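You operate a simulated robot arm through the tools that you are given. There is no shell and no other tool. Be economical: measure what you need, move in short steps, check, and stop when the job is done.

You run a simulated robot arm. Do the job below in one go: nothing can be reset, and whatever is moved stays where it is left.

## Task
Tidy up at the top of the grey workbench. At the end: the black block is on the top of the low cabinet; the orange block from the top of the grey workbench is on the top of the low cabinet; the grey pouch from the top of the grey workbench is on the top of the low cabinet; the yellow pouch from the top of the grey workbench is on the top of the low cabinet; whatever was shut is shut again. Leave all else as you found it, and nothing knocked over.

It is judged by the outcome, as a careful person would: the job done as asked, and still so three seconds after it is handed in. It fails if anything else is knocked over, pushed out of place, dropped, spilled or broken.

## Robot
A 6-joint arm with a three-finger gripper, fixed in place. Base frame: the origin is at the foot of the arm, x ahead of it, y to its left, z up; the work surface is at about z = 580. Lengths are in mm, angles in degrees, forces in N, time in s.
Its first joint turns from -166.0 to 166.0 degrees. Payload 4.89 kg.
Tool frame: the origin (TCP) lies between the finger pads and is the grasp point; the fingertips stand 30 mm ahead of it; z points along the fingers, y is the line along which they close. Largest opening 164 mm; the body of the gripper starts 125 mm behind the TCP.
Orientation is that of the tool frame in the base frame, as [roll, pitch, yaw] about the fixed x, y, z axes, in that order (R = Rz(yaw) Ry(pitch) Rx(roll)). With the fingers straight down and closing along the base's y, the tool's x points along the base's -x, its y along +y and its z along -z.

## Interface
- The arm moves only by the tool servo_tool. Its argument "targets" is a list of rows, each a list of 7 numbers: the shift along the tool's x, y, z in mm, then the turn, a rotation vector about the tool's x, y, z in degrees, then the opening in per cent of the stroke, from 0 (shut) to 100 (fully open). In form: [[dx, dy, dz, ax, ay, az, grip], ...]. A call has 1 to 12 rows; each row shifts and turns the commanded pose from where the row before left it, along the tool's axes as they then stand. Rows are played at 5 a second. More than 50 mm and 8.6 degrees between two rows, or a gripper value outside its range, and nothing of the call is played. Where a pose cannot be reached the arm comes as near as it can. A force on the tool above 40 N (or 10 N above the force at the start of the call, whichever is more), or a blocked arm, ends the call early, and 0.2 s more pass. Each finger travels about 108 mm/s and halts on what it meets, pressing with about 35 N; the grip force reading is that of the motor and also rises with nothing between the fingers. The clock runs only during rows and for 0.2 s after the last one: add rows that do not move to give the fingers time. The reply holds the time, the measured pose of the TCP, the force on the tool along the base axes, the opening and the grip force, in the units named above and with some noise, with the torque about the TCP (base axes, N m) and any sound that the robot's microphone picked up, and new pictures: "views" is both (left out), scene, wrist or none.
- Cameras (640 x 400 px; columns grow to the right, rows downward): "scene" is fixed at [217.7, -651.6, 1442]; the picture's right is [0.91, -0.41, 0.00], its down [-0.22, -0.48, -0.85] and it looks along [0.35, 0.77, -0.53] (base axes); focal length 323 px, centre (320, 200). "wrist" rides on the gripper at [76, -2, -152] in the tool frame; the picture's right is [0.02, 1.00, 0.00], its down [-0.88, 0.02, -0.47] and it looks along [-0.47, 0.01, 0.88] (tool axes); focal length 247 px, centre (320, 200). There is no depth. A picture from a camera that has moved, and an enlarged one, comes with that camera's place and axes in the base frame and with its lens.
- slide_trunk(by): slides the trunk up (or, below 0, down) by that many mm; the arm rides with it, the base frame stays. It gives what a move gives, with no picture.
- close_up(camera, box): a new picture of the part [left, top, right, bottom] of that camera's present view, enlarged. It takes no simulated time.
- job_done(): hands the job in; it is judged then, once.

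Work in short steps. Places have to be worked out from the pictures, the camera data and where the tool is seen: move nearer, look again, correct. Check each grasp and each placing, and mend what went wrong. You have 120 turns and 200 pictures in all, those below and enlarged ones among them. Open the gripper and draw the arm clear of the work before you hand the job in, unless the task says otherwise; then end with one line.

The tools are called after ">>>" as name(argument=value, ...) on one line, values as JSON. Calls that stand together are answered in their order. servo_tool: Moves the arm, as the interface text tells. Its arguments: {"type":"object","properties":{"targets":{"type":"array"},"views":{"type":"string","enum":["both","scene","wrist","none"]}},"required":["targets"]} The other tools are called the same way: slide_trunk (by) slides the trunk up or down; close_up (camera, box) takes an enlarged picture of a part of a camera's view; job_done () hands the job in.

At the start:

```text
t: 0.0
position: [520.4, 410.1, 1167.0]
orientation: [-180.0, 0.0, -180.0]
force: [0.6, -0.2, 0.7]
ft_torque: [0.01, -0.03, 0.03]
opening: 163.9
grasp_force: 0.2
trunk travel left (down, up): [-225.0, 165.0]
```

scene: 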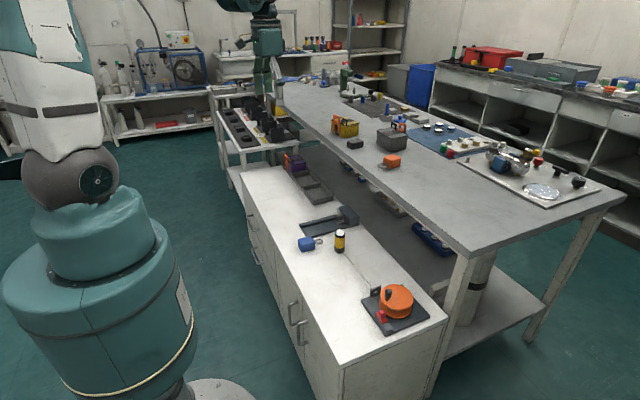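
wrist: 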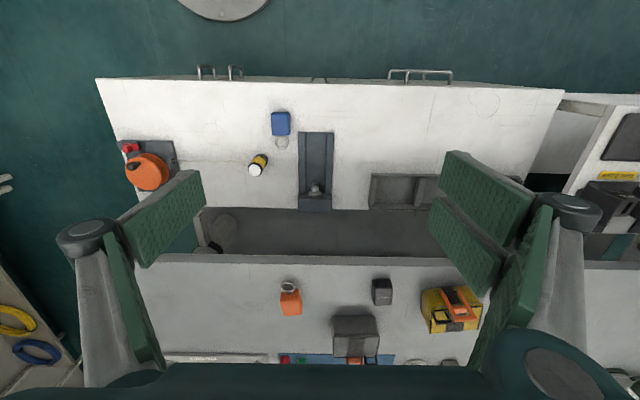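

I'll inspect the workbench and the cabinet more closely before moving anything.

>>> close_up(camera="scene", box=[300, 90, 460, 190])

>>> close_up(camera="wrist", box=[240, 240, 496, 400])

>>> close_up(camera="scene", box=[230, 130, 470, 350])

>>> close_up(camera="wrist", box=[90, 60, 470, 270])

```text
4.00 times, centred on (380, 140) of scene
camera zoom: at [217.7, -651.6, 1442.0], right [0.91, -0.41, 0.0], down [-0.22, -0.48, -0.85], along [0.35, 0.77, -0.53], focal length 1292 px, centre (80, 440)
```

zoom: 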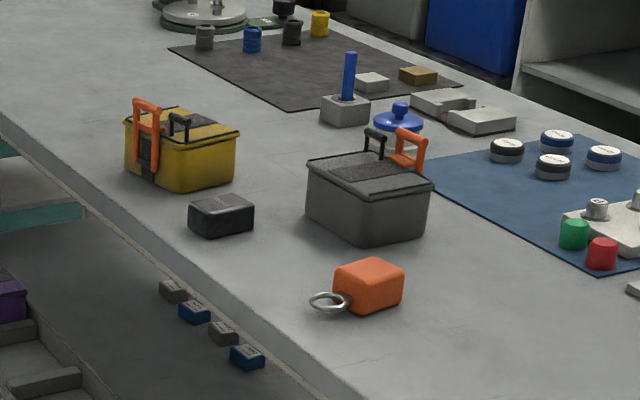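

```text
2.50 times, centred on (368, 320) of wrist
camera zoom: at [443.5, 408.1, 1320.0], right [-0.02, 1.0, 0.0], down [0.88, 0.02, 0.47], along [0.47, 0.01, -0.88], focal length 617 px, centre (200, -100)
```

zoom: 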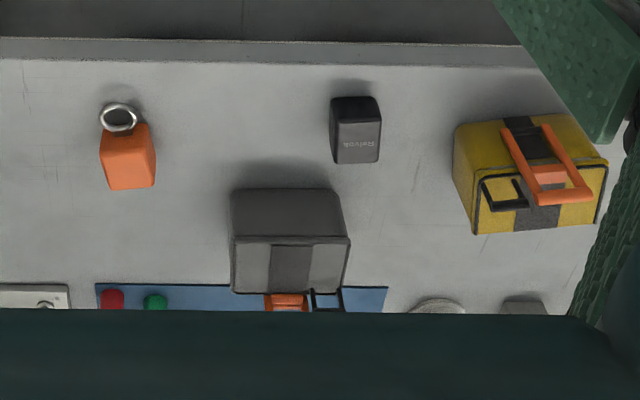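

```text
1.82 times, centred on (350, 240) of scene
camera zoom: at [217.7, -651.6, 1442.0], right [0.91, -0.41, 0.0], down [-0.22, -0.48, -0.85], along [0.35, 0.77, -0.53], focal length 587 px, centre (266, 127)
```

zoom: 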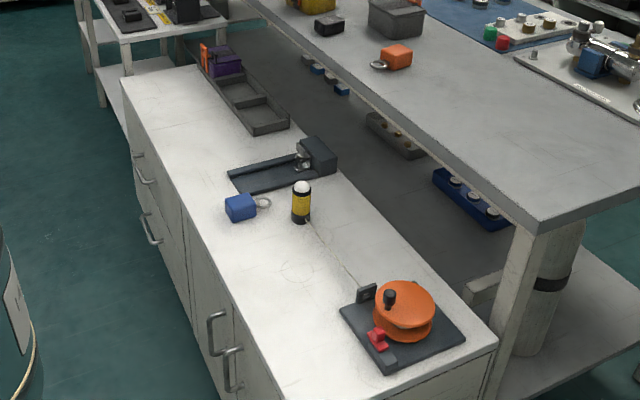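

```text
1.68 times, centred on (280, 165) of wrist
camera zoom: at [443.5, 408.1, 1320.0], right [-0.02, 1.0, 0.0], down [0.88, 0.02, 0.47], along [0.47, 0.01, -0.88], focal length 416 px, centre (387, 259)
```

zoom: 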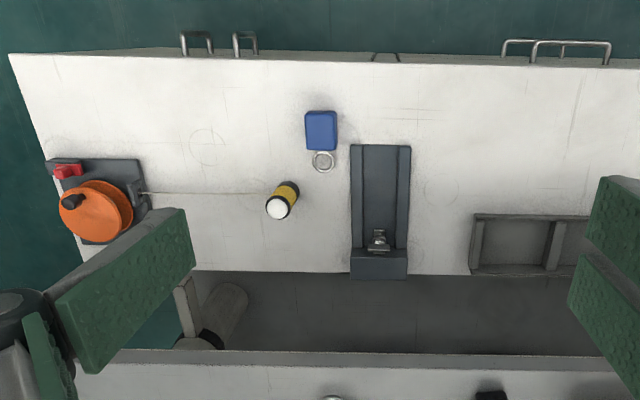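

The targets are the black block at about (962,582), the orange block at about (992,340), the grey pouch at about (1070,518) and the yellow pouch at about (970,754), all on a bench top near z≈840. The cabinet is free around x 500–720, y 480–1000. I'll move out over the bench to test reach and get a better view.

>>> servo_tool(targets=[[-48, 20, 5, 0, 0, 0, 100], [-48, 20, 5, 0, 0, 0, 100], [-48, 20, 5, 0, 0, 0, 100], [-48, 20, 5, 0, 0, 0, 100], [-48, 20, 5, 0, 0, 0, 100], [-48, 20, 5, 0, 0, 0, 100], [-48, 20, 5, 0, 0, 0, 100], [-48, 20, 5, 0, 0, 0, 100], [0, 0, 0, 0, 0, 0, 100]])

```text
refused: row 1 steps farther than a row can; nothing moved
```

The step length exceeded 50 mm, so I'll use smaller steps.

>>> servo_tool(targets=[[-44, 18, 5, 0, 0, 0, 100], [-44, 18, 5, 0, 0, 0, 100], [-44, 18, 5, 0, 0, 0, 100], [-44, 18, 5, 0, 0, 0, 100], [-44, 18, 5, 0, 0, 0, 100], [-44, 18, 5, 0, 0, 0, 100], [-44, 18, 5, 0, 0, 0, 100], [-44, 18, 5, 0, 0, 0, 100], [-44, 18, 5, 0, 0, 0, 100], [0, 0, 0, 0, 0, 0, 100]])

```text
t: 2.2
position: [917.4, 573.2, 1119.4]
orientation: [180.0, 0.0, 179.9]
force: [1.8, 1.4, -1.2]
ft_torque: [-0.1, 0.12, 0.0]
opening: 163.9
grasp_force: 0.1
trunk travel left (down, up): [-225.0, 165.0]
camera wrist: at [841.7, 571.3, 1272.9], right [-0.02, 1.0, 0.0], down [0.88, 0.02, 0.47], along [0.47, 0.01, -0.88], focal length 247 px, centre (320, 200)
```

scene: 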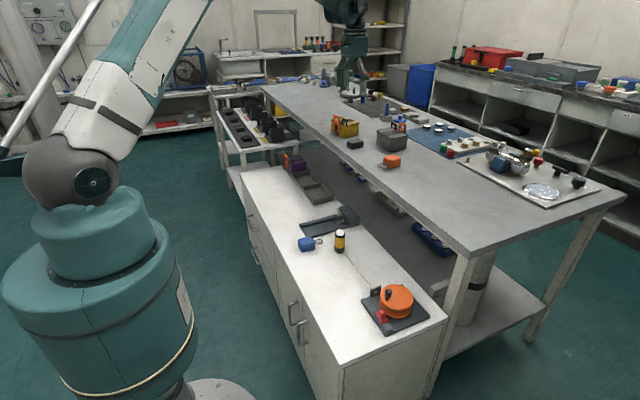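
wrist: 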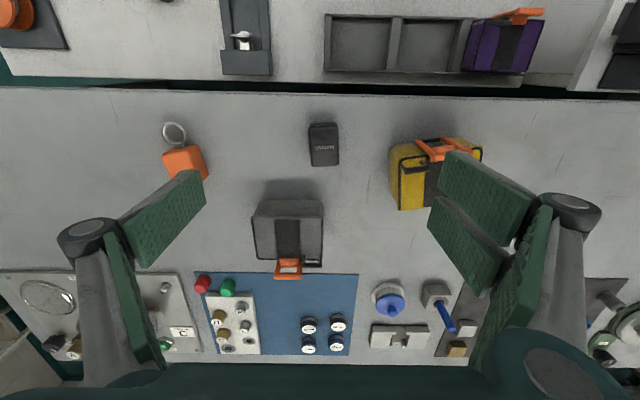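

The black block triangulates again to about (962,580) with its top near 873. I'll narrow the gripper and come down partway above it to check.

>>> servo_tool(targets=[[-20, 3, 40, 0, 0, 0, 60], [-20, 3, 40, 0, 0, 0, 60], [-3, 1, 45, 0, 0, 0, 60], [0, 0, 45, 0, 0, 0, 60], [0, 0, 0, 0, 0, 0, 60]])

```text
t: 3.4
position: [960.8, 581.3, 950.1]
orientation: [180.0, 0.0, 180.0]
force: [0.9, -0.5, -0.2]
ft_torque: [0.0, 0.03, 0.02]
opening: 98.2
grasp_force: 0.1
trunk travel left (down, up): [-225.0, 165.0]
camera wrist: at [884.3, 580.0, 1103.9], right [-0.02, 1.0, 0.0], down [0.88, 0.02, 0.47], along [0.47, 0.01, -0.88], focal length 247 px, centre (320, 200)
```

scene: 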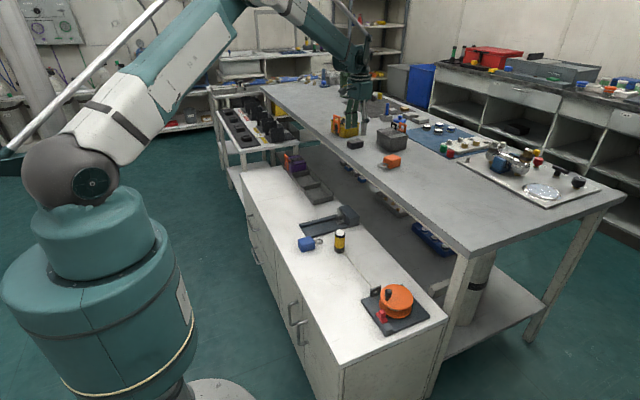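
wrist: 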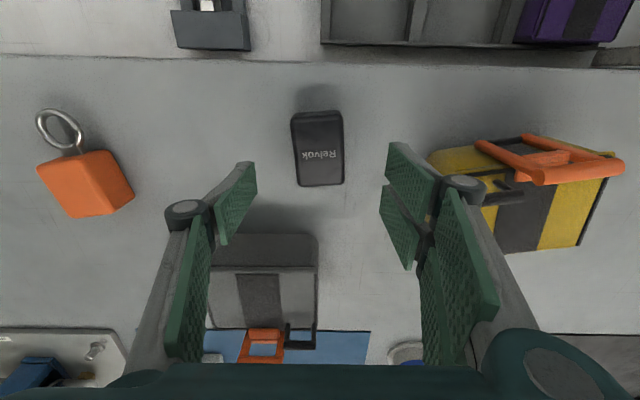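

The block is centred below the tool at about (961,582). I'll descend to TCP z≈873, just short of the tips touching the bench.

>>> servo_tool(targets=[[0, 1, 30, 0, 0, 0, 60], [0, 0, 25, 0, 0, 0, 60], [0, 0, 20, 0, 0, 0, 60], [0, 0, 0, 0, 0, 0, 60]], views="wrist")

>>> close_up(camera="scene", box=[300, 90, 460, 190])

```text
t: 4.4
position: [960.2, 580.2, 876.2]
orientation: [179.9, 0.0, 180.0]
force: [-0.7, 0.3, -0.2]
ft_torque: [0.0, 0.01, 0.0]
opening: 98.3
grasp_force: 0.0
trunk travel left (down, up): [-225.0, 165.0]
camera wrist: at [883.5, 578.7, 1028.8], right [-0.02, 1.0, 0.0], down [0.88, 0.02, 0.47], along [0.47, 0.01, -0.88], focal length 247 px, centre (320, 200)
```

wrist: 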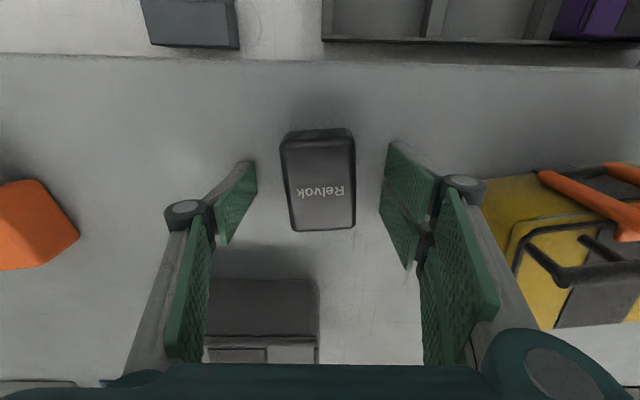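

```text
4.00 times, centred on (380, 140) of scene
camera zoom: at [217.7, -651.6, 1442.0], right [0.91, -0.41, 0.0], down [-0.22, -0.48, -0.85], along [0.35, 0.77, -0.53], focal length 1292 px, centre (80, 440)
```

zoom: 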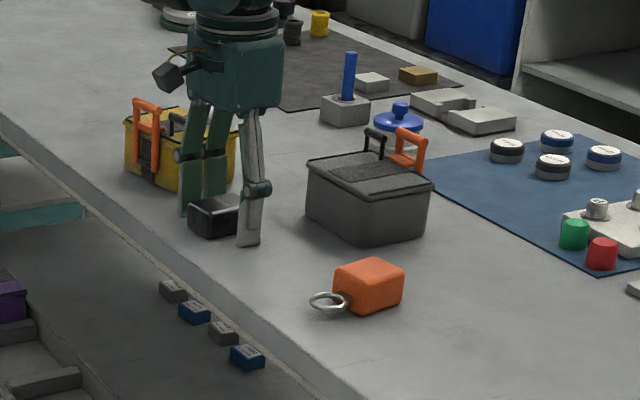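

The fingers straddle the block with the tips just above the bench. Closing.

>>> servo_tool(targets=[[0, 0, 0, 0, 0, 0, 30], [0, 0, 0, 0, 0, 0, 20], [0, 0, 0, 0, 0, 0, 20], [0, 0, 0, 0, 0, 0, 20]], views="wrist")

```text
t: 5.1
position: [959.3, 579.6, 879.0]
orientation: [179.9, 0.1, -179.9]
force: [-7.5, -3.7, 24.1]
ft_torque: [0.08, 0.42, 0.19]
opening: 47.3
grasp_force: 34.9
trunk travel left (down, up): [-225.0, 165.0]
stopped in row 3: the force on the tool passed its limit at 42 N (the readings are from after the stop); the commanded pose is now the measured one
camera wrist: at [882.6, 577.8, 1032.7], right [-0.02, 1.0, 0.0], down [0.88, 0.02, 0.47], along [0.47, 0.01, -0.88], focal length 247 px, centre (320, 200)
```

wrist: 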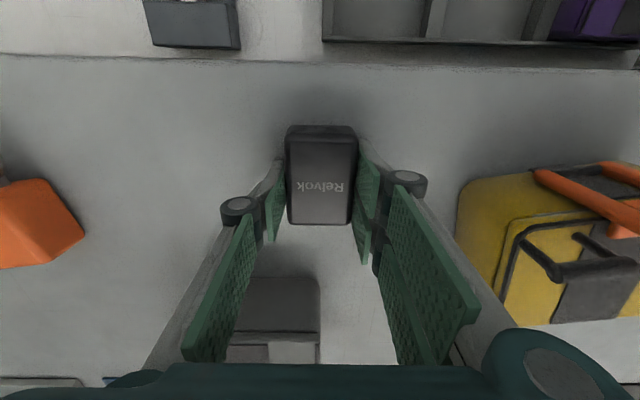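

The block is gripped at 47 mm. The tips dip slightly on closing and pressed the bench, so I'll leave more clearance next time. Lifting.

>>> servo_tool(targets=[[0, 0, -10, 0, 0, 0, 20], [0, 0, -40, 0, 0, 0, 20], [0, 0, -45, 0, 0, 0, 20], [0, 0, 0, 0, 0, 0, 20]])

```text
t: 6.1
position: [960.2, 579.8, 972.2]
orientation: [180.0, -0.1, 180.0]
force: [0.3, -0.1, -0.2]
ft_torque: [0.04, -0.07, 0.03]
opening: 47.5
grasp_force: 34.9
trunk travel left (down, up): [-225.0, 165.0]
camera wrist: at [883.7, 578.5, 1125.7], right [-0.02, 1.0, 0.0], down [0.88, 0.02, 0.47], along [0.47, 0.01, -0.88], focal length 247 px, centre (320, 200)
```

scene: 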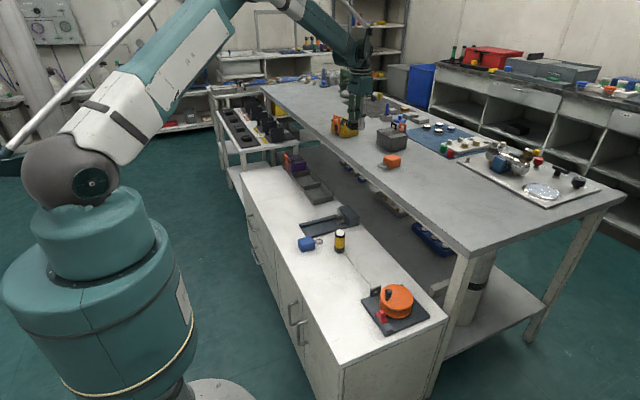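
wrist: 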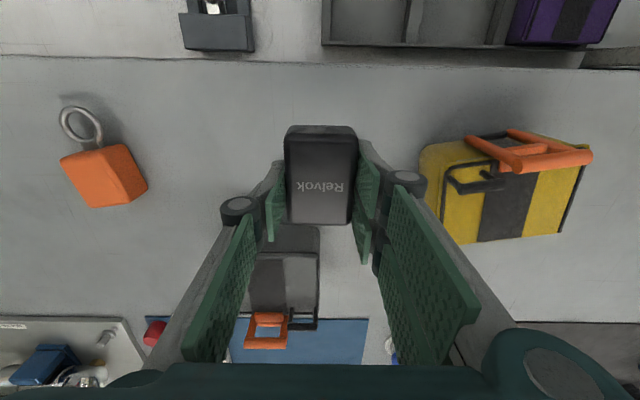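

The block is held. I'll carry it back over the cabinet towards (640,520), staying high.

>>> servo_tool(targets=[[46, -8, -5, 0, 0, 0, 20], [46, -8, -5, 0, 0, 0, 20], [46, -8, 0, 0, 0, 0, 20], [46, -8, 0, 0, 0, 0, 20], [46, -8, 0, 0, 0, 0, 20], [46, -8, 0, 0, 0, 0, 20], [44, -10, 0, 0, 0, 0, 20], [0, 0, 45, 0, 0, 0, 20], [0, 0, 45, 0, 0, 0, 20], [0, 0, 45, 0, 0, 0, 20], [0, 0, 0, 0, 0, 0, 20]])

```text
t: 8.5
position: [639.3, 521.9, 846.6]
orientation: [180.0, 0.0, 180.0]
force: [0.8, 0.1, -1.8]
ft_torque: [-0.1, 0.09, 0.0]
opening: 47.3
grasp_force: 34.7
trunk travel left (down, up): [-225.0, 165.0]
camera wrist: at [562.9, 520.9, 999.9], right [-0.02, 1.0, 0.0], down [0.88, 0.02, 0.47], along [0.47, 0.01, -0.88], focal length 247 px, centre (320, 200)
```

scene: 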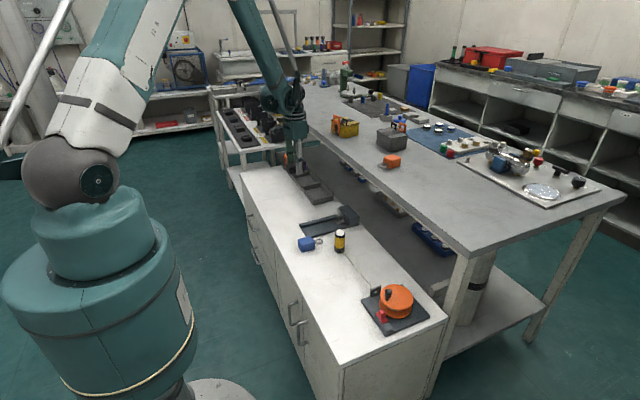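
wrist: 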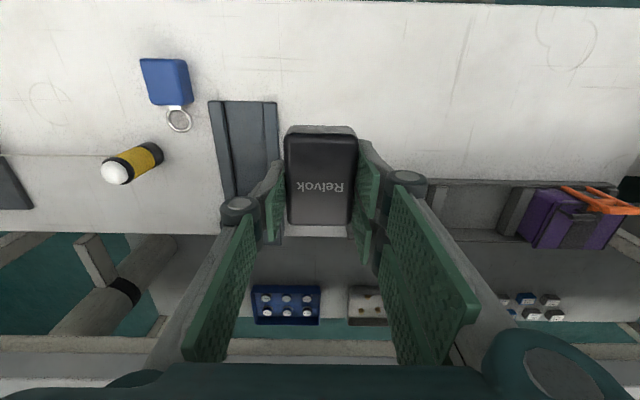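

All clear around the spot. I'll lower to about TCP z≈640 and check the height.

>>> servo_tool(targets=[[0, 0, 45, 0, 0, 0, 20], [0, 0, 45, 0, 0, 0, 20], [0, 0, 45, 0, 0, 0, 20], [0, 0, 40, 0, 0, 0, 20], [0, 0, 30, 0, 0, 0, 20], [0, 0, 0, 0, 0, 0, 20]])

>>> close_up(camera="scene", box=[240, 130, 400, 260])

```text
t: 9.9
position: [638.7, 523.7, 640.1]
orientation: [180.0, 0.0, 180.0]
force: [-0.1, -0.1, -1.0]
ft_torque: [-0.01, 0.0, 0.03]
opening: 47.7
grasp_force: 34.5
trunk travel left (down, up): [-225.0, 165.0]
camera wrist: at [563.0, 521.9, 793.5], right [-0.02, 1.0, 0.0], down [0.88, 0.02, 0.47], along [0.47, 0.01, -0.88], focal length 247 px, centre (320, 200)
```

scene: 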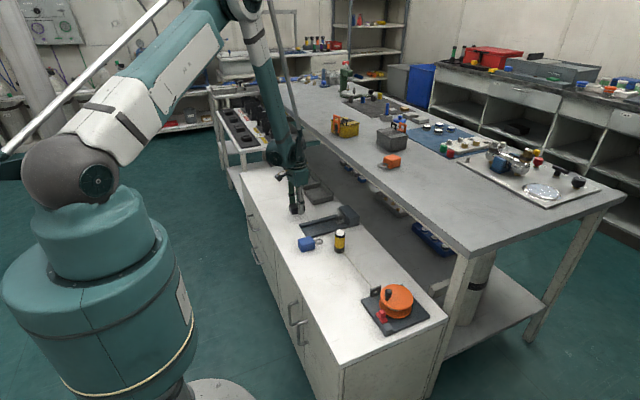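
wrist: 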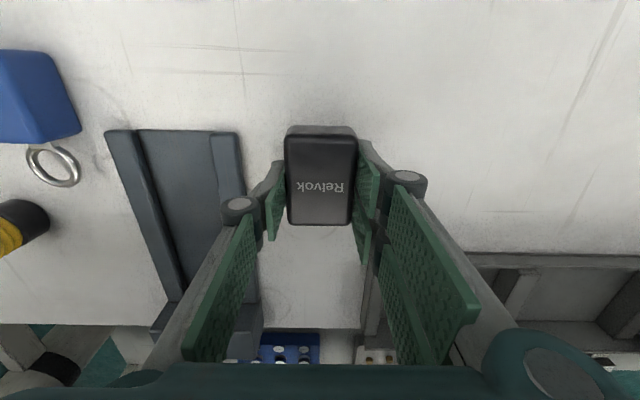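

```text
3.08 times, centred on (320, 195) of scene
camera zoom: at [217.7, -651.6, 1442.0], right [0.91, -0.41, 0.0], down [-0.22, -0.48, -0.85], along [0.35, 0.77, -0.53], focal length 994 px, centre (320, 215)
```

zoom: 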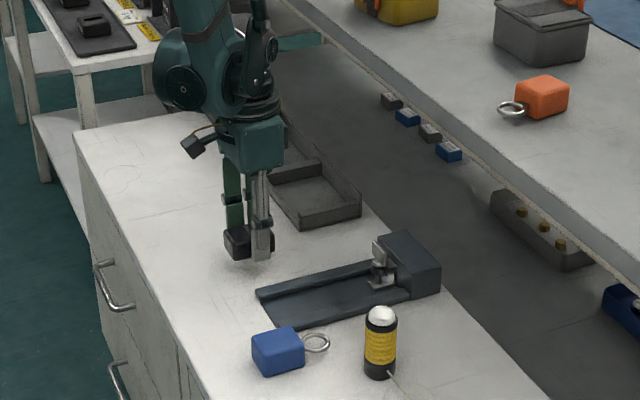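

The block is close to the surface with free space all round. I'll step down until a light contact shows.

>>> servo_tool(targets=[[0, 0, 8, 0, 0, 0, 20], [0, 0, 5, 0, 0, 0, 20], [0, 0, 0, 0, 0, 0, 20]], views="none")

```text
t: 10.7
position: [638.8, 521.8, 628.4]
orientation: [180.0, 0.0, -179.9]
force: [0.0, 0.2, -1.5]
ft_torque: [0.03, -0.02, 0.03]
opening: 47.2
grasp_force: 35.4
trunk travel left (down, up): [-225.0, 165.0]
```

No contact yet, so I'll use smaller steps.

>>> servo_tool(targets=[[0, 0, 3, 0, 0, 0, 20], [0, 0, 3, 0, 0, 0, 20], [0, 0, 0, 0, 0, 0, 20]], views="none")

```text
t: 11.5
position: [639.3, 522.3, 622.8]
orientation: [180.0, 0.0, 179.9]
force: [0.8, 0.3, -1.5]
ft_torque: [0.02, 0.0, 0.02]
opening: 47.4
grasp_force: 35.3
trunk travel left (down, up): [-225.0, 165.0]
```

>>> servo_tool(targets=[[0, 0, 2, 0, 0, 0, 20], [0, 0, 2, 0, 0, 0, 20], [0, 0, 0, 0, 0, 0, 20]], views="wrist")

```text
t: 12.3
position: [638.8, 522.8, 618.6]
orientation: [179.9, -0.1, -180.0]
force: [-0.3, -0.3, -1.3]
ft_torque: [0.01, 0.03, -0.03]
opening: 47.4
grasp_force: 34.6
trunk travel left (down, up): [-225.0, 165.0]
camera wrist: at [563.2, 520.3, 771.9], right [-0.02, 1.0, 0.0], down [0.88, 0.02, 0.47], along [0.47, 0.01, -0.88], focal length 247 px, centre (320, 200)
```

wrist: 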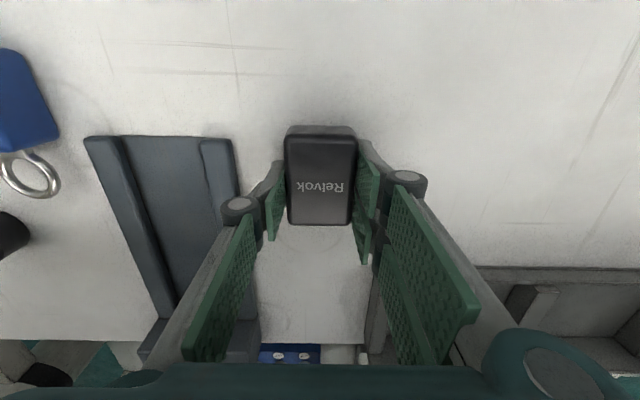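

>>> servo_tool(targets=[[0, 0, 2, 0, 0, 0, 20], [0, 0, 2, 0, 0, 0, 20], [0, 0, 0, 0, 0, 0, 20]], views="none")

>>> close_up(camera="scene", box=[270, 170, 350, 230])

```text
t: 13.1
position: [639.5, 523.0, 616.2]
orientation: [180.0, 0.0, -180.0]
force: [-1.2, -0.2, -1.1]
ft_torque: [0.0, 0.0, -0.03]
opening: 47.3
grasp_force: 35.1
trunk travel left (down, up): [-225.0, 165.0]
```

```text
6.67 times, centred on (310, 200) of scene
camera zoom: at [217.7, -651.6, 1442.0], right [0.91, -0.41, 0.0], down [-0.22, -0.48, -0.85], along [0.35, 0.77, -0.53], focal length 2153 px, centre (387, 200)
```

zoom: 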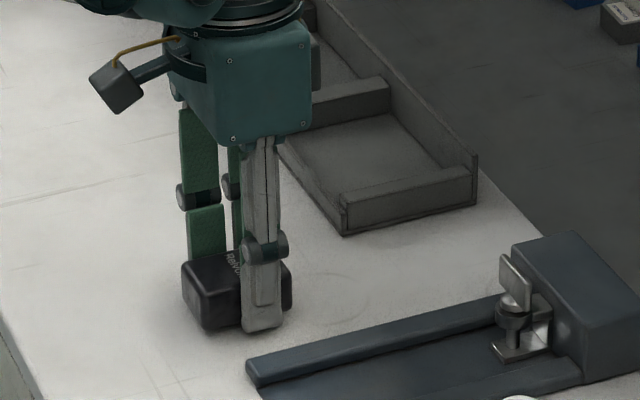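

It is nearly down. I'll continue in 1.5 mm steps.

>>> servo_tool(targets=[[0, 0, 1.5, 0, 0, 0, 20], [0, 0, 1.5, 0, 0, 0, 20], [0, 0, 1.5, 0, 0, 0, 20], [0, 0, 0, 0, 0, 0, 20]], views="none")

```text
t: 14.1
position: [640.5, 522.2, 609.1]
orientation: [180.0, 0.0, 180.0]
force: [0.4, 0.1, -1.2]
ft_torque: [0.02, -0.03, 0.02]
opening: 47.7
grasp_force: 34.5
trunk travel left (down, up): [-225.0, 165.0]
```

>>> servo_tool(targets=[[0, 0, 1.5, 0, 0, 0, 20], [0, 0, 1.5, 0, 0, 0, 20], [0, 0, 1.5, 0, 0, 0, 20], [0, 0, 0, 0, 0, 0, 20]], views="none")

>>> close_up(camera="scene", box=[270, 170, 350, 230])

```text
t: 14.8
position: [640.5, 522.3, 610.3]
orientation: [179.9, 0.1, -179.9]
force: [-3.0, -1.6, 25.4]
ft_torque: [-0.06, 0.48, 0.01]
opening: 47.3
grasp_force: 35.2
trunk travel left (down, up): [-225.0, 165.0]
stopped in row 3: the force on the tool passed its limit at 45 N (the readings are from after the stop); the commanded pose is now the measured one
```

```text
6.67 times, centred on (310, 200) of scene
camera zoom: at [217.7, -651.6, 1442.0], right [0.91, -0.41, 0.0], down [-0.22, -0.48, -0.85], along [0.35, 0.77, -0.53], focal length 2153 px, centre (387, 200)
```

zoom: 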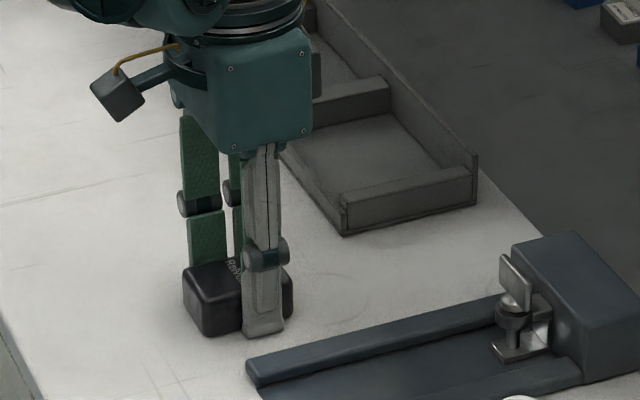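

Contact at z≈610 means the cabinet top is about 580 and the bench about 848. Releasing and lifting.

>>> servo_tool(targets=[[0, 0, 0, 0, 0, 0, 40], [0, 0, 0, 0, 0, 0, 50], [0, 0, -20, 0, 0, 0, 50], [0, 0, -45, 0, 0, 0, 50], [0, 0, -45, 0, 0, 0, 50], [0, 0, -45, 0, 0, 0, 60], [0, 0, 0, 0, 0, 0, 60]], views="wrist")

```text
t: 16.4
position: [640.5, 522.5, 764.0]
orientation: [179.8, 0.1, 180.0]
force: [-0.4, 0.4, 0.8]
ft_torque: [0.07, -0.04, 0.01]
opening: 98.4
grasp_force: 0.1
trunk travel left (down, up): [-225.0, 165.0]
camera wrist: at [562.8, 519.5, 917.1], right [-0.02, 1.0, 0.0], down [0.88, 0.02, 0.47], along [0.47, 0.01, -0.88], focal length 247 px, centre (320, 200)
```

wrist: 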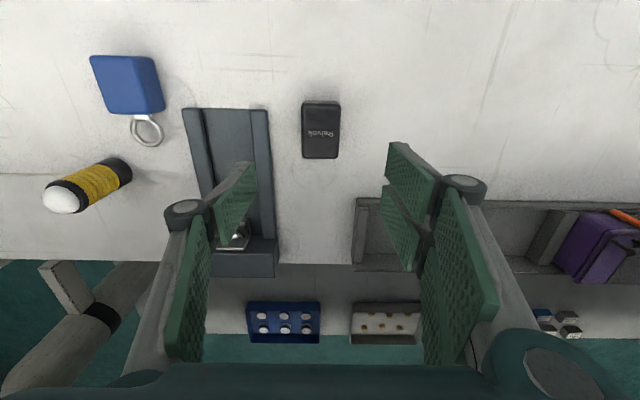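

The black block is placed cleanly. Next is the orange block, so I'll rise and move over to about (982,342).

>>> servo_tool(targets=[[0, 0, -49, 0, 0, 0, 60], [0, 0, -49, 0, 0, 0, 60], [0, 0, -49, 0, 0, 0, 60], [-39, -20, -12, 0, 0, 0, 60], [-39, -20, -12, 0, 0, 0, 60], [-39, -20, -12, 0, 0, 0, 60], [-39, -20, -12, 0, 0, 0, 60], [-39, -20, -12, 0, 0, 0, 60], [-39, -20, -12, 0, 0, 0, 60], [-39, -20, -12, 0, 0, 0, 60], [-39, -20, 0, 0, 0, 0, 60], [-30, -20, 0, 0, 0, 0, 60]], views="wrist")

```text
t: 18.9
position: [985.2, 341.9, 992.9]
orientation: [180.0, 0.1, 180.0]
force: [-0.4, 0.8, -0.6]
ft_torque: [-0.05, -0.1, 0.02]
opening: 98.3
grasp_force: 0.1
trunk travel left (down, up): [-225.0, 165.0]
camera wrist: at [907.3, 340.4, 1146.1], right [-0.02, 1.0, 0.0], down [0.88, 0.02, 0.47], along [0.47, 0.01, -0.88], focal length 247 px, centre (320, 200)
```

wrist: 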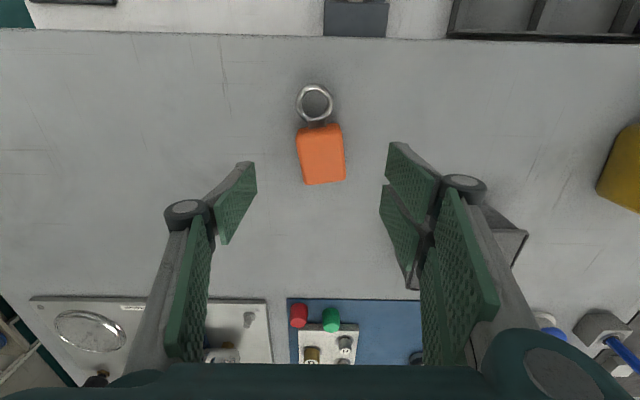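

The block is at about (995,344), turned about 5°. I'll line up and go down to z≈905.

>>> servo_tool(targets=[[-10, 2, 20, 0, 0, -5, 60], [0, 0, 35, 0, 0, 0, 60], [0, 0, 32, 0, 0, 0, 60], [0, 0, 0, 0, 0, 0, 60]], views="wrist")

>>> close_up(camera="scene", box=[340, 110, 440, 190])

```text
t: 19.9
position: [993.4, 343.9, 905.6]
orientation: [180.0, 0.1, -175.0]
force: [0.9, -0.2, 0.0]
ft_torque: [-0.01, 0.08, -0.02]
opening: 98.2
grasp_force: 0.1
trunk travel left (down, up): [-225.0, 165.0]
camera wrist: at [917.2, 335.6, 1058.6], right [-0.11, 0.99, 0.0], down [0.88, 0.1, 0.47], along [0.47, 0.05, -0.88], focal length 247 px, centre (320, 200)
```

wrist: 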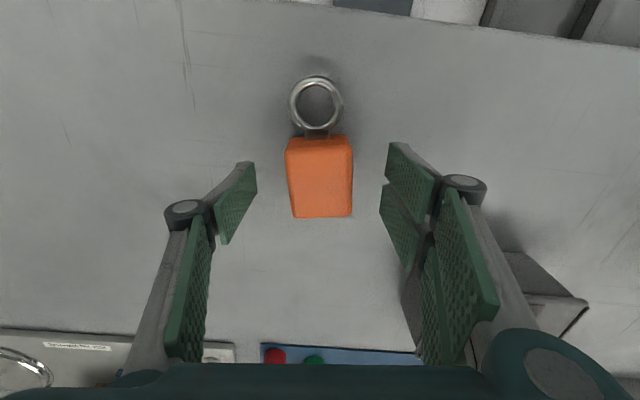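

```text
5.00 times, centred on (390, 150) of scene
camera zoom: at [217.7, -651.6, 1442.0], right [0.91, -0.41, 0.0], down [-0.22, -0.48, -0.85], along [0.35, 0.77, -0.53], focal length 1615 px, centre (-30, 450)
```

zoom: 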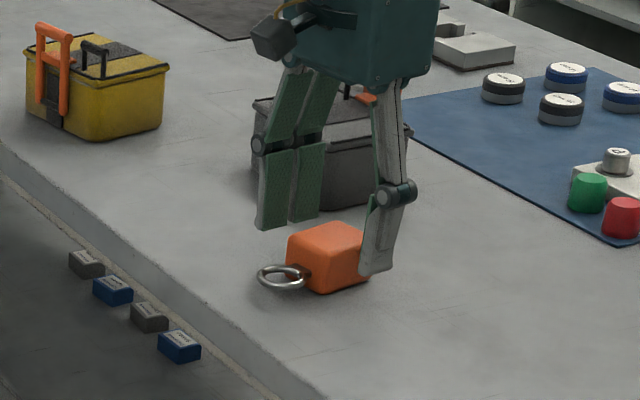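

The fingers straddle the block. I'll descend to z≈885, close to grip, then lift.

>>> servo_tool(targets=[[0, 0, 12, 0, 0, 0, 60], [0, 0, 9, 0, 0, 0, 60], [0, 0, 0, 0, 0, 0, 40], [0, 0, 0, 0, 0, 0, 22], [0, 0, 0, 0, 0, 0, 22], [0, 0, 0, 0, 0, 0, 22]], views="wrist")

```text
t: 21.4
position: [993.3, 344.7, 887.3]
orientation: [179.8, 0.0, -175.0]
force: [-0.2, -0.6, 1.8]
ft_torque: [-0.06, 0.32, 0.02]
opening: 49.8
grasp_force: 35.1
trunk travel left (down, up): [-225.0, 165.0]
camera wrist: at [916.4, 336.1, 1038.7], right [-0.11, 0.99, 0.0], down [0.88, 0.1, 0.47], along [0.47, 0.05, -0.88], focal length 247 px, centre (320, 200)
```

wrist: 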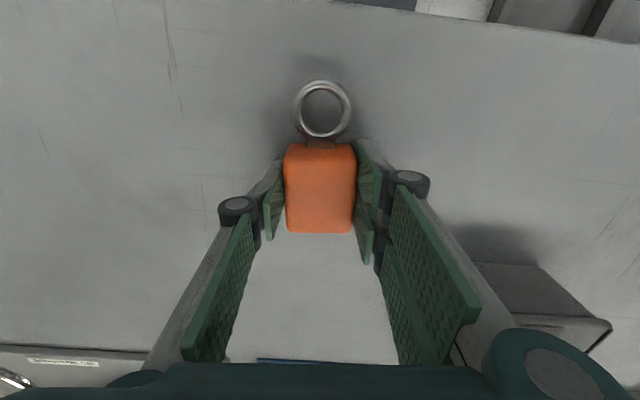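

The orange block is held at 50 mm. Lifting clear and squaring the tool.

>>> servo_tool(targets=[[0, 0, -10, 0, 0, 0, 22], [0, 0, -44, 0, 0, 0, 22], [0, 0, -44, 0, 0, 5, 22], [41, 26, 0, 0, 0, 0, 22], [41, 26, 0, 0, 0, 0, 22], [41, 26, 0, 0, 0, 0, 22], [41, 26, 0, 0, 0, 0, 22], [41, 26, 0, 0, 0, 0, 22], [41, 26, 0, 0, 0, 0, 22], [41, 26, 0, 0, 0, 0, 22], [41, 26, 0, 0, 0, 0, 22], [0, 0, 0, 0, 0, 0, 22]])

```text
t: 23.9
position: [661.8, 555.0, 983.6]
orientation: [180.0, 0.2, -179.9]
force: [-2.0, 0.5, -12.7]
ft_torque: [-0.04, -0.1, 0.01]
opening: 49.8
grasp_force: 34.8
trunk travel left (down, up): [-225.0, 165.0]
camera wrist: at [585.0, 552.2, 1136.9], right [-0.02, 1.0, 0.0], down [0.88, 0.02, 0.47], along [0.47, 0.01, -0.88], focal length 247 px, centre (320, 200)
```

scene: 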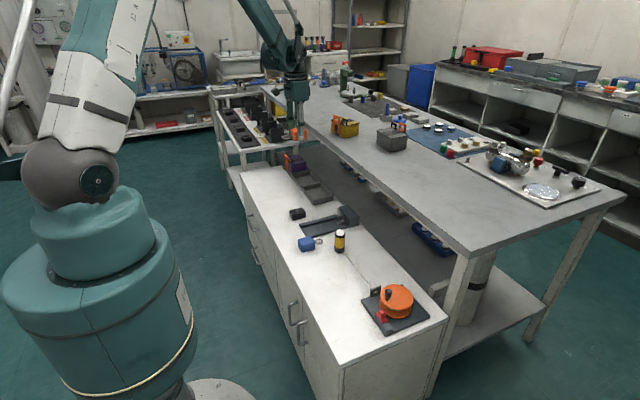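
wrist: 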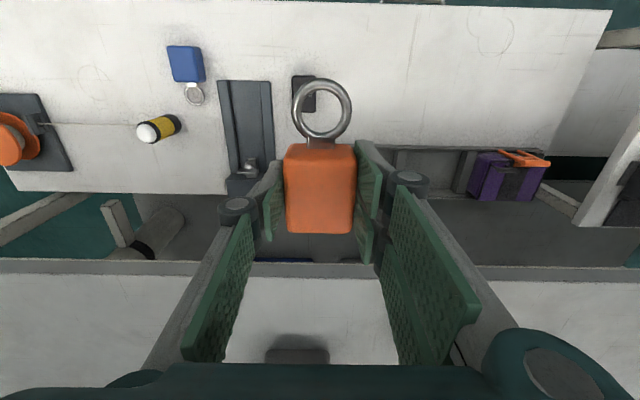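

Holding well. I'll move to (580,605) and lower to about z=640.

>>> servo_tool(targets=[[41, 25, 0, 0, 0, 0, 22], [41, 25, 0, 0, 0, 0, 22], [0, 0, 43, 0, 0, 0, 22], [0, 0, 43, 0, 0, 0, 22], [0, 0, 43, 0, 0, 0, 22], [0, 0, 43, 0, 0, 0, 22], [0, 0, 43, 0, 0, 0, 22], [0, 0, 43, 0, 0, 0, 22], [0, 0, 43, 0, 0, 0, 22], [0, 0, 40, 0, 0, 0, 22], [0, 0, 0, 0, 0, 0, 22]])

```text
t: 26.4
position: [582.9, 604.3, 641.4]
orientation: [-179.9, 0.1, -179.9]
force: [-0.2, -0.3, -13.9]
ft_torque: [-0.05, 0.05, 0.03]
opening: 49.7
grasp_force: 34.4
trunk travel left (down, up): [-225.0, 165.0]
camera wrist: at [506.7, 602.7, 794.1], right [-0.02, 1.0, 0.0], down [0.88, 0.02, 0.47], along [0.47, 0.01, -0.88], focal length 247 px, centre (320, 200)
```

scene: 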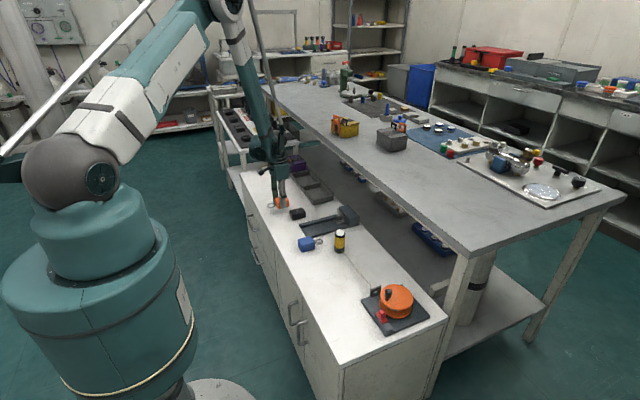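
wrist: 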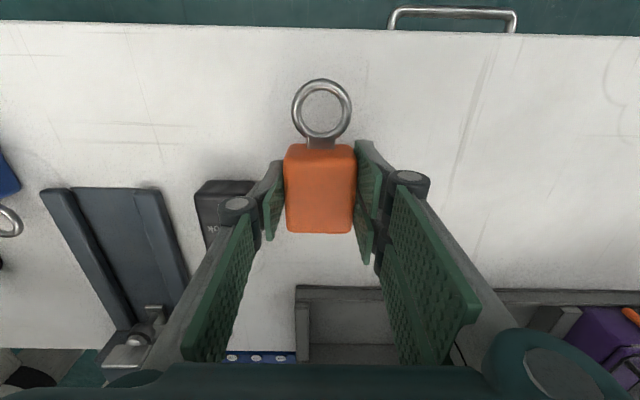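

The black block is close on the left, so I'll shift 12 mm to +y and then lower gently to contact.

>>> servo_tool(targets=[[0, 12, 0, 0, 0, 0, 22], [0, 0, 10, 0, 0, 0, 22], [0, 0, 6, 0, 0, 0, 22], [0, 0, 2, 0, 0, 0, 22], [0, 0, 2, 0, 0, 0, 22], [0, 0, 0, 0, 0, 0, 22]], views="none")

```text
t: 27.8
position: [583.5, 614.7, 622.3]
orientation: [-179.9, 0.0, -179.9]
force: [-0.1, 0.2, -13.4]
ft_torque: [0.02, 0.02, 0.03]
opening: 49.7
grasp_force: 35.4
trunk travel left (down, up): [-225.0, 165.0]
```

>>> servo_tool(targets=[[0, 0, 2, 0, 0, 0, 22], [0, 0, 1.5, 0, 0, 0, 22], [0, 0, 0, 0, 0, 0, 22]], views="none")

```text
t: 28.6
position: [581.8, 614.2, 619.0]
orientation: [180.0, 0.1, 179.9]
force: [-0.2, 0.2, -12.6]
ft_torque: [0.01, 0.01, 0.01]
opening: 49.6
grasp_force: 35.4
trunk travel left (down, up): [-225.0, 165.0]
```

>>> servo_tool(targets=[[0, 0, 1.5, 0, 0, 0, 22], [0, 0, 1, 0, 0, 0, 22], [0, 0, 0, 0, 0, 0, 22]], views="none")

```text
t: 29.4
position: [584.2, 615.1, 616.5]
orientation: [-180.0, 0.0, 180.0]
force: [0.0, -0.1, -12.9]
ft_torque: [0.05, 0.02, 0.02]
opening: 49.5
grasp_force: 35.3
trunk travel left (down, up): [-225.0, 165.0]
```

>>> servo_tool(targets=[[0, 0, 1, 0, 0, 0, 22], [0, 0, 1, 0, 0, 0, 22], [0, 0, 1, 0, 0, 0, 22], [0, 0, 0, 0, 0, 0, 22]], views="none")

```text
t: 30.4
position: [583.8, 615.2, 616.3]
orientation: [179.8, 0.1, 180.0]
force: [12.2, 6.3, 25.6]
ft_torque: [0.2, -0.06, -0.03]
opening: 49.7
grasp_force: 35.0
trunk travel left (down, up): [-225.0, 165.0]
```

Contact is made. I'll release with a small opening and rise.

>>> servo_tool(targets=[[0, 0, -1, 0, 0, 0, 36], [0, 0, 0, 0, 0, 0, 38], [0, 0, -20, 0, 0, 0, 38], [0, 0, -40, 0, 0, 0, 38], [0, 0, -45, 0, 0, 0, 60], [0, 0, -45, 0, 0, 0, 100], [0, 0, -45, 0, 0, 0, 100], [0, 0, -45, 0, 0, 0, 100], [0, 0, -45, 0, 0, 0, 100], [0, 0, -45, 0, 0, 0, 100], [0, 0, -45, 0, 0, 0, 100]], views="both")

```text
t: 32.8
position: [581.6, 614.8, 991.9]
orientation: [-180.0, 0.1, -180.0]
force: [1.3, 1.0, -0.6]
ft_torque: [-0.13, 0.1, 0.02]
opening: 164.2
grasp_force: 0.1
trunk travel left (down, up): [-225.0, 165.0]
camera wrist: at [505.5, 612.4, 1144.8], right [-0.02, 1.0, 0.0], down [0.88, 0.02, 0.47], along [0.47, 0.01, -0.88], focal length 247 px, centre (320, 200)
```

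scene: 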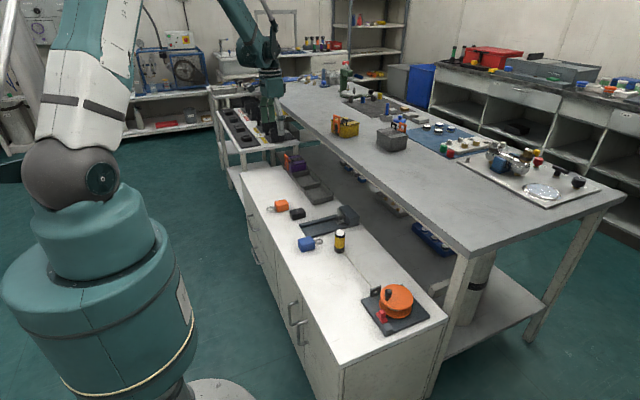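
wrist: 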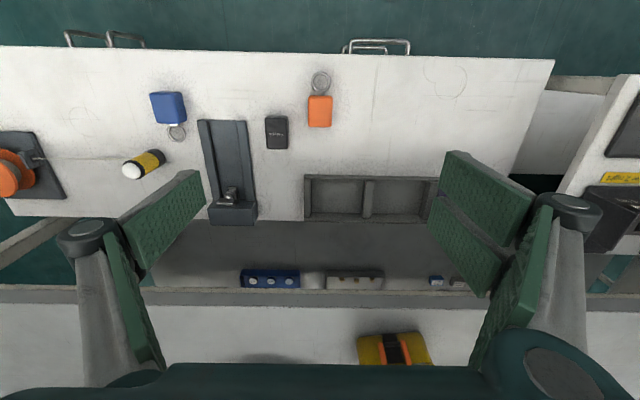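

The orange block is placed. Now the grey pouch: I'll move toward (1065,515) at z≈1070 with the gripper fully open to test reach and look.

>>> servo_tool(targets=[[-44, -9, -7, 0, 0, 0, 100], [-44, -9, -7, 0, 0, 0, 100], [-44, -9, -7, 0, 0, 0, 100], [-44, -9, -7, 0, 0, 0, 100], [-44, -9, -7, 0, 0, 0, 100], [-44, -9, -7, 0, 0, 0, 100], [-44, -9, -7, 0, 0, 0, 100], [-44, -9, -7, 0, 0, 0, 100], [-44, -9, -7, 0, 0, 0, 100], [-44, -9, -7, 0, 0, 0, 100], [-44, -9, -7, 0, 0, 0, 100], [0, 0, 0, 0, 0, 0, 100]])

```text
t: 35.4
position: [1067.2, 513.3, 1067.1]
orientation: [180.0, 0.2, 179.9]
force: [1.1, 0.2, -0.9]
ft_torque: [0.07, 0.12, -0.02]
opening: 163.9
grasp_force: 0.0
trunk travel left (down, up): [-225.0, 165.0]
camera wrist: at [991.4, 512.2, 1220.2], right [-0.02, 1.0, 0.0], down [0.88, 0.02, 0.47], along [0.47, 0.01, -0.88], focal length 247 px, centre (320, 200)
```

scene: 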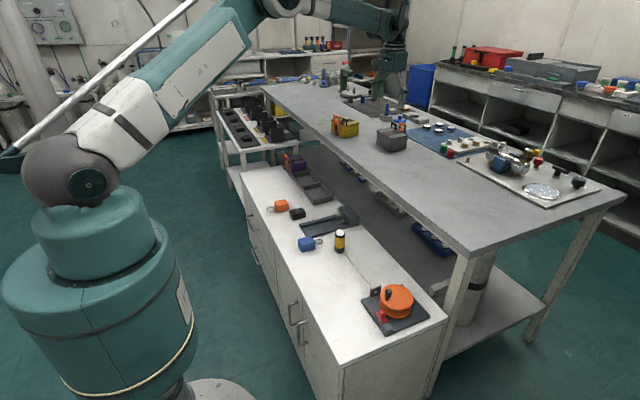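
wrist: 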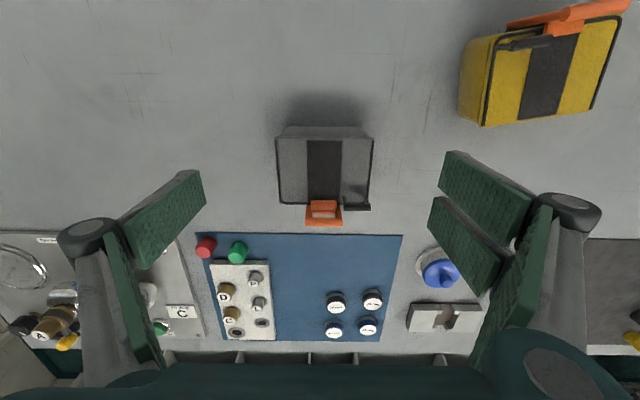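

The grey pouch's top is centred at about (1110,520), about 121 mm wide. I'll move over it and descend to z≈965 to check alignment.

>>> servo_tool(targets=[[-22, 4, 20, 0, 0, 0, 100], [-21, 3, 35, 0, 0, 0, 100], [0, 0, 47, 0, 0, 0, 100], [0, 0, 0, 0, 0, 0, 100]])

>>> close_up(camera="scene", box=[320, 70, 460, 170])

```text
t: 36.4
position: [1111.5, 522.9, 964.8]
orientation: [180.0, -0.1, -180.0]
force: [0.8, 0.4, -1.2]
ft_torque: [-0.05, 0.13, 0.02]
opening: 163.9
grasp_force: 0.1
trunk travel left (down, up): [-225.0, 165.0]
camera wrist: at [1034.7, 521.4, 1118.0], right [-0.02, 1.0, 0.0], down [0.88, 0.02, 0.47], along [0.47, 0.01, -0.88], focal length 247 px, centre (320, 200)
```

scene: 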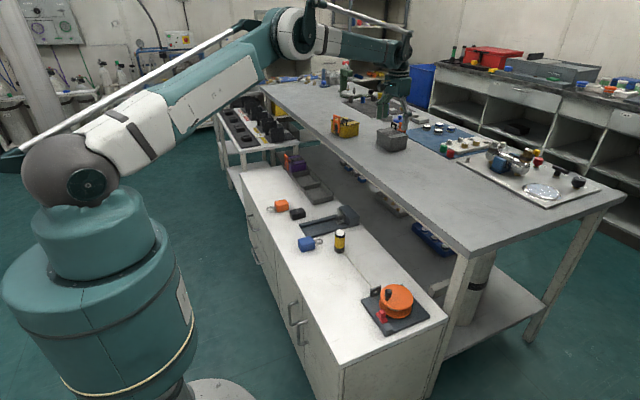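
wrist: 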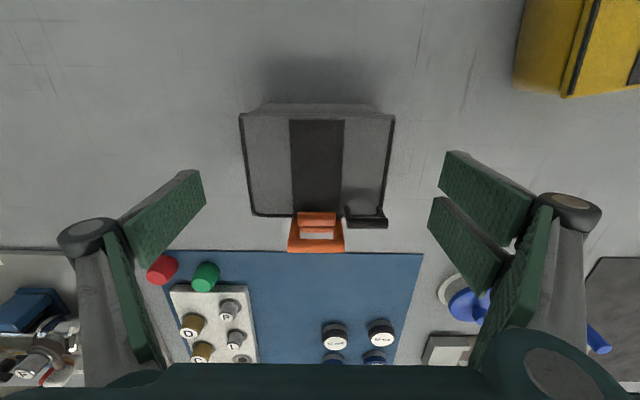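

```text
4.00 times, centred on (390, 120) of scene
camera zoom: at [217.7, -651.6, 1442.0], right [0.91, -0.41, 0.0], down [-0.22, -0.48, -0.85], along [0.35, 0.77, -0.53], focal length 1292 px, centre (40, 520)
```

zoom: 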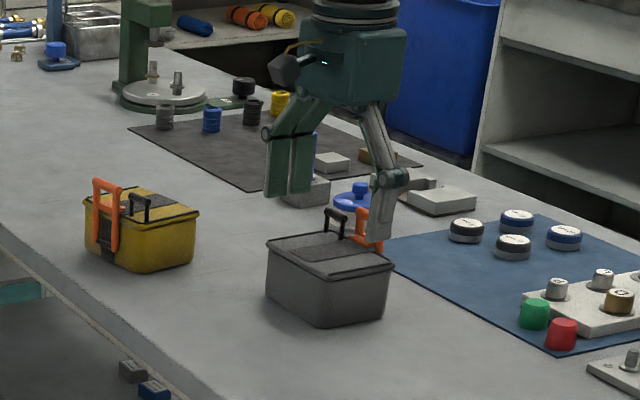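

It is well centred. Descending to z≈892.

>>> servo_tool(targets=[[1, -2, 25, 0, 0, 0, 100], [0, 0, 25, 0, 0, 0, 100], [0, 0, 22, 0, 0, 0, 100], [0, 0, 0, 0, 0, 0, 100]], views="wrist")

>>> close_up(camera="scene", box=[320, 70, 460, 170])

```text
t: 37.4
position: [1109.8, 520.6, 893.0]
orientation: [179.9, 0.1, -180.0]
force: [0.5, 0.0, -0.2]
ft_torque: [-0.06, 0.02, 0.05]
opening: 164.1
grasp_force: 0.1
trunk travel left (down, up): [-225.0, 165.0]
camera wrist: at [1033.6, 518.8, 1047.0], right [-0.02, 1.0, 0.0], down [0.88, 0.02, 0.47], along [0.47, 0.01, -0.88], focal length 247 px, centre (320, 200)
```

wrist: 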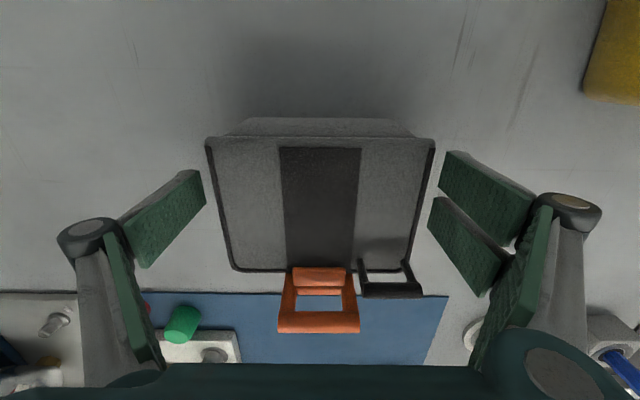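

```text
4.00 times, centred on (390, 120) of scene
camera zoom: at [217.7, -651.6, 1442.0], right [0.91, -0.41, 0.0], down [-0.22, -0.48, -0.85], along [0.35, 0.77, -0.53], focal length 1292 px, centre (40, 520)
```

zoom: 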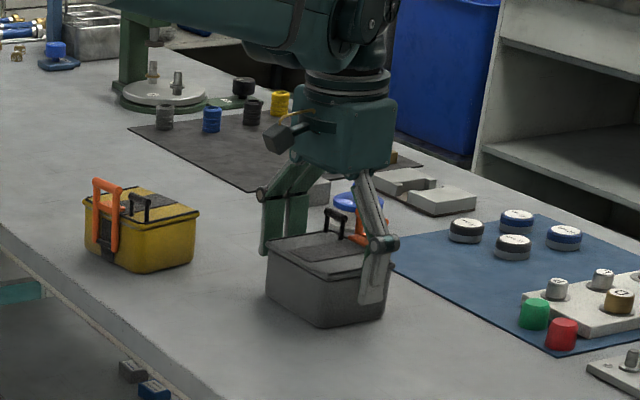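

The fingers are on both sides of the pouch. Closing.

>>> servo_tool(targets=[[0, 0, 0, 0, 0, 0, 75], [0, 0, 0, 0, 0, 0, 60], [0, 0, 0, 0, 0, 0, 55], [0, 0, 0, 0, 0, 0, 55]], views="wrist")

```text
t: 38.4
position: [1110.3, 521.7, 894.9]
orientation: [179.9, 0.1, 180.0]
force: [0.7, -0.7, -0.2]
ft_torque: [-0.19, 0.05, 0.07]
opening: 125.8
grasp_force: 35.0
trunk travel left (down, up): [-225.0, 165.0]
camera wrist: at [1033.5, 518.7, 1047.5], right [-0.02, 1.0, 0.0], down [0.88, 0.02, 0.47], along [0.47, 0.01, -0.88], focal length 247 px, centre (320, 200)
```

wrist: 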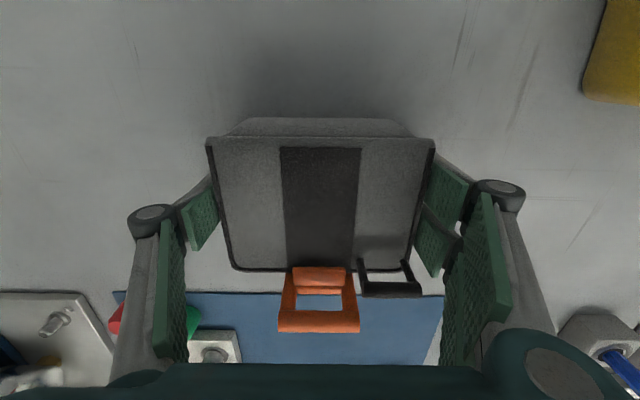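

It is gripped at 126 mm. Test lift of 30 mm.

>>> servo_tool(targets=[[0, 0, -5, 0, 0, 0, 55], [0, 0, -10, 0, 0, 0, 55], [0, 0, -15, 0, 0, 0, 55], [0, 0, 0, 0, 0, 0, 55]], views="wrist")

>>> close_up(camera="scene", box=[320, 70, 460, 170])

```text
t: 39.4
position: [1108.2, 520.9, 923.7]
orientation: [179.8, 0.2, 180.0]
force: [-0.5, -0.3, -3.5]
ft_torque: [0.01, 0.01, 0.02]
opening: 125.6
grasp_force: 34.5
trunk travel left (down, up): [-225.0, 165.0]
camera wrist: at [1032.3, 518.1, 1077.5], right [-0.02, 1.0, 0.0], down [0.88, 0.02, 0.47], along [0.47, 0.01, -0.88], focal length 247 px, centre (320, 200)
```

wrist: 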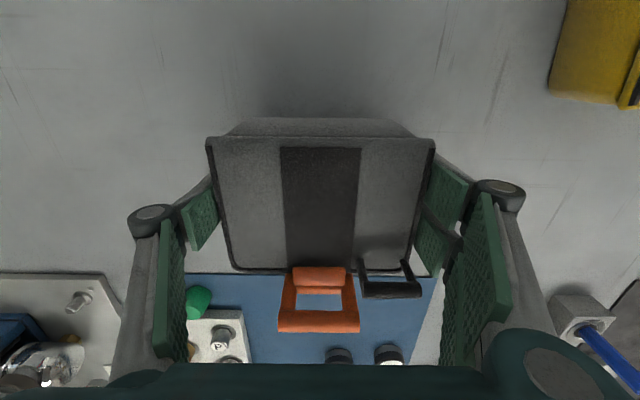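

```text
4.00 times, centred on (390, 120) of scene
camera zoom: at [217.7, -651.6, 1442.0], right [0.91, -0.41, 0.0], down [-0.22, -0.48, -0.85], along [0.35, 0.77, -0.53], focal length 1292 px, centre (40, 520)
```

zoom: 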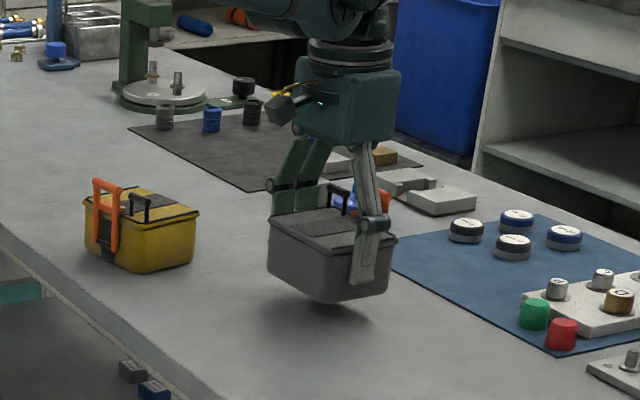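

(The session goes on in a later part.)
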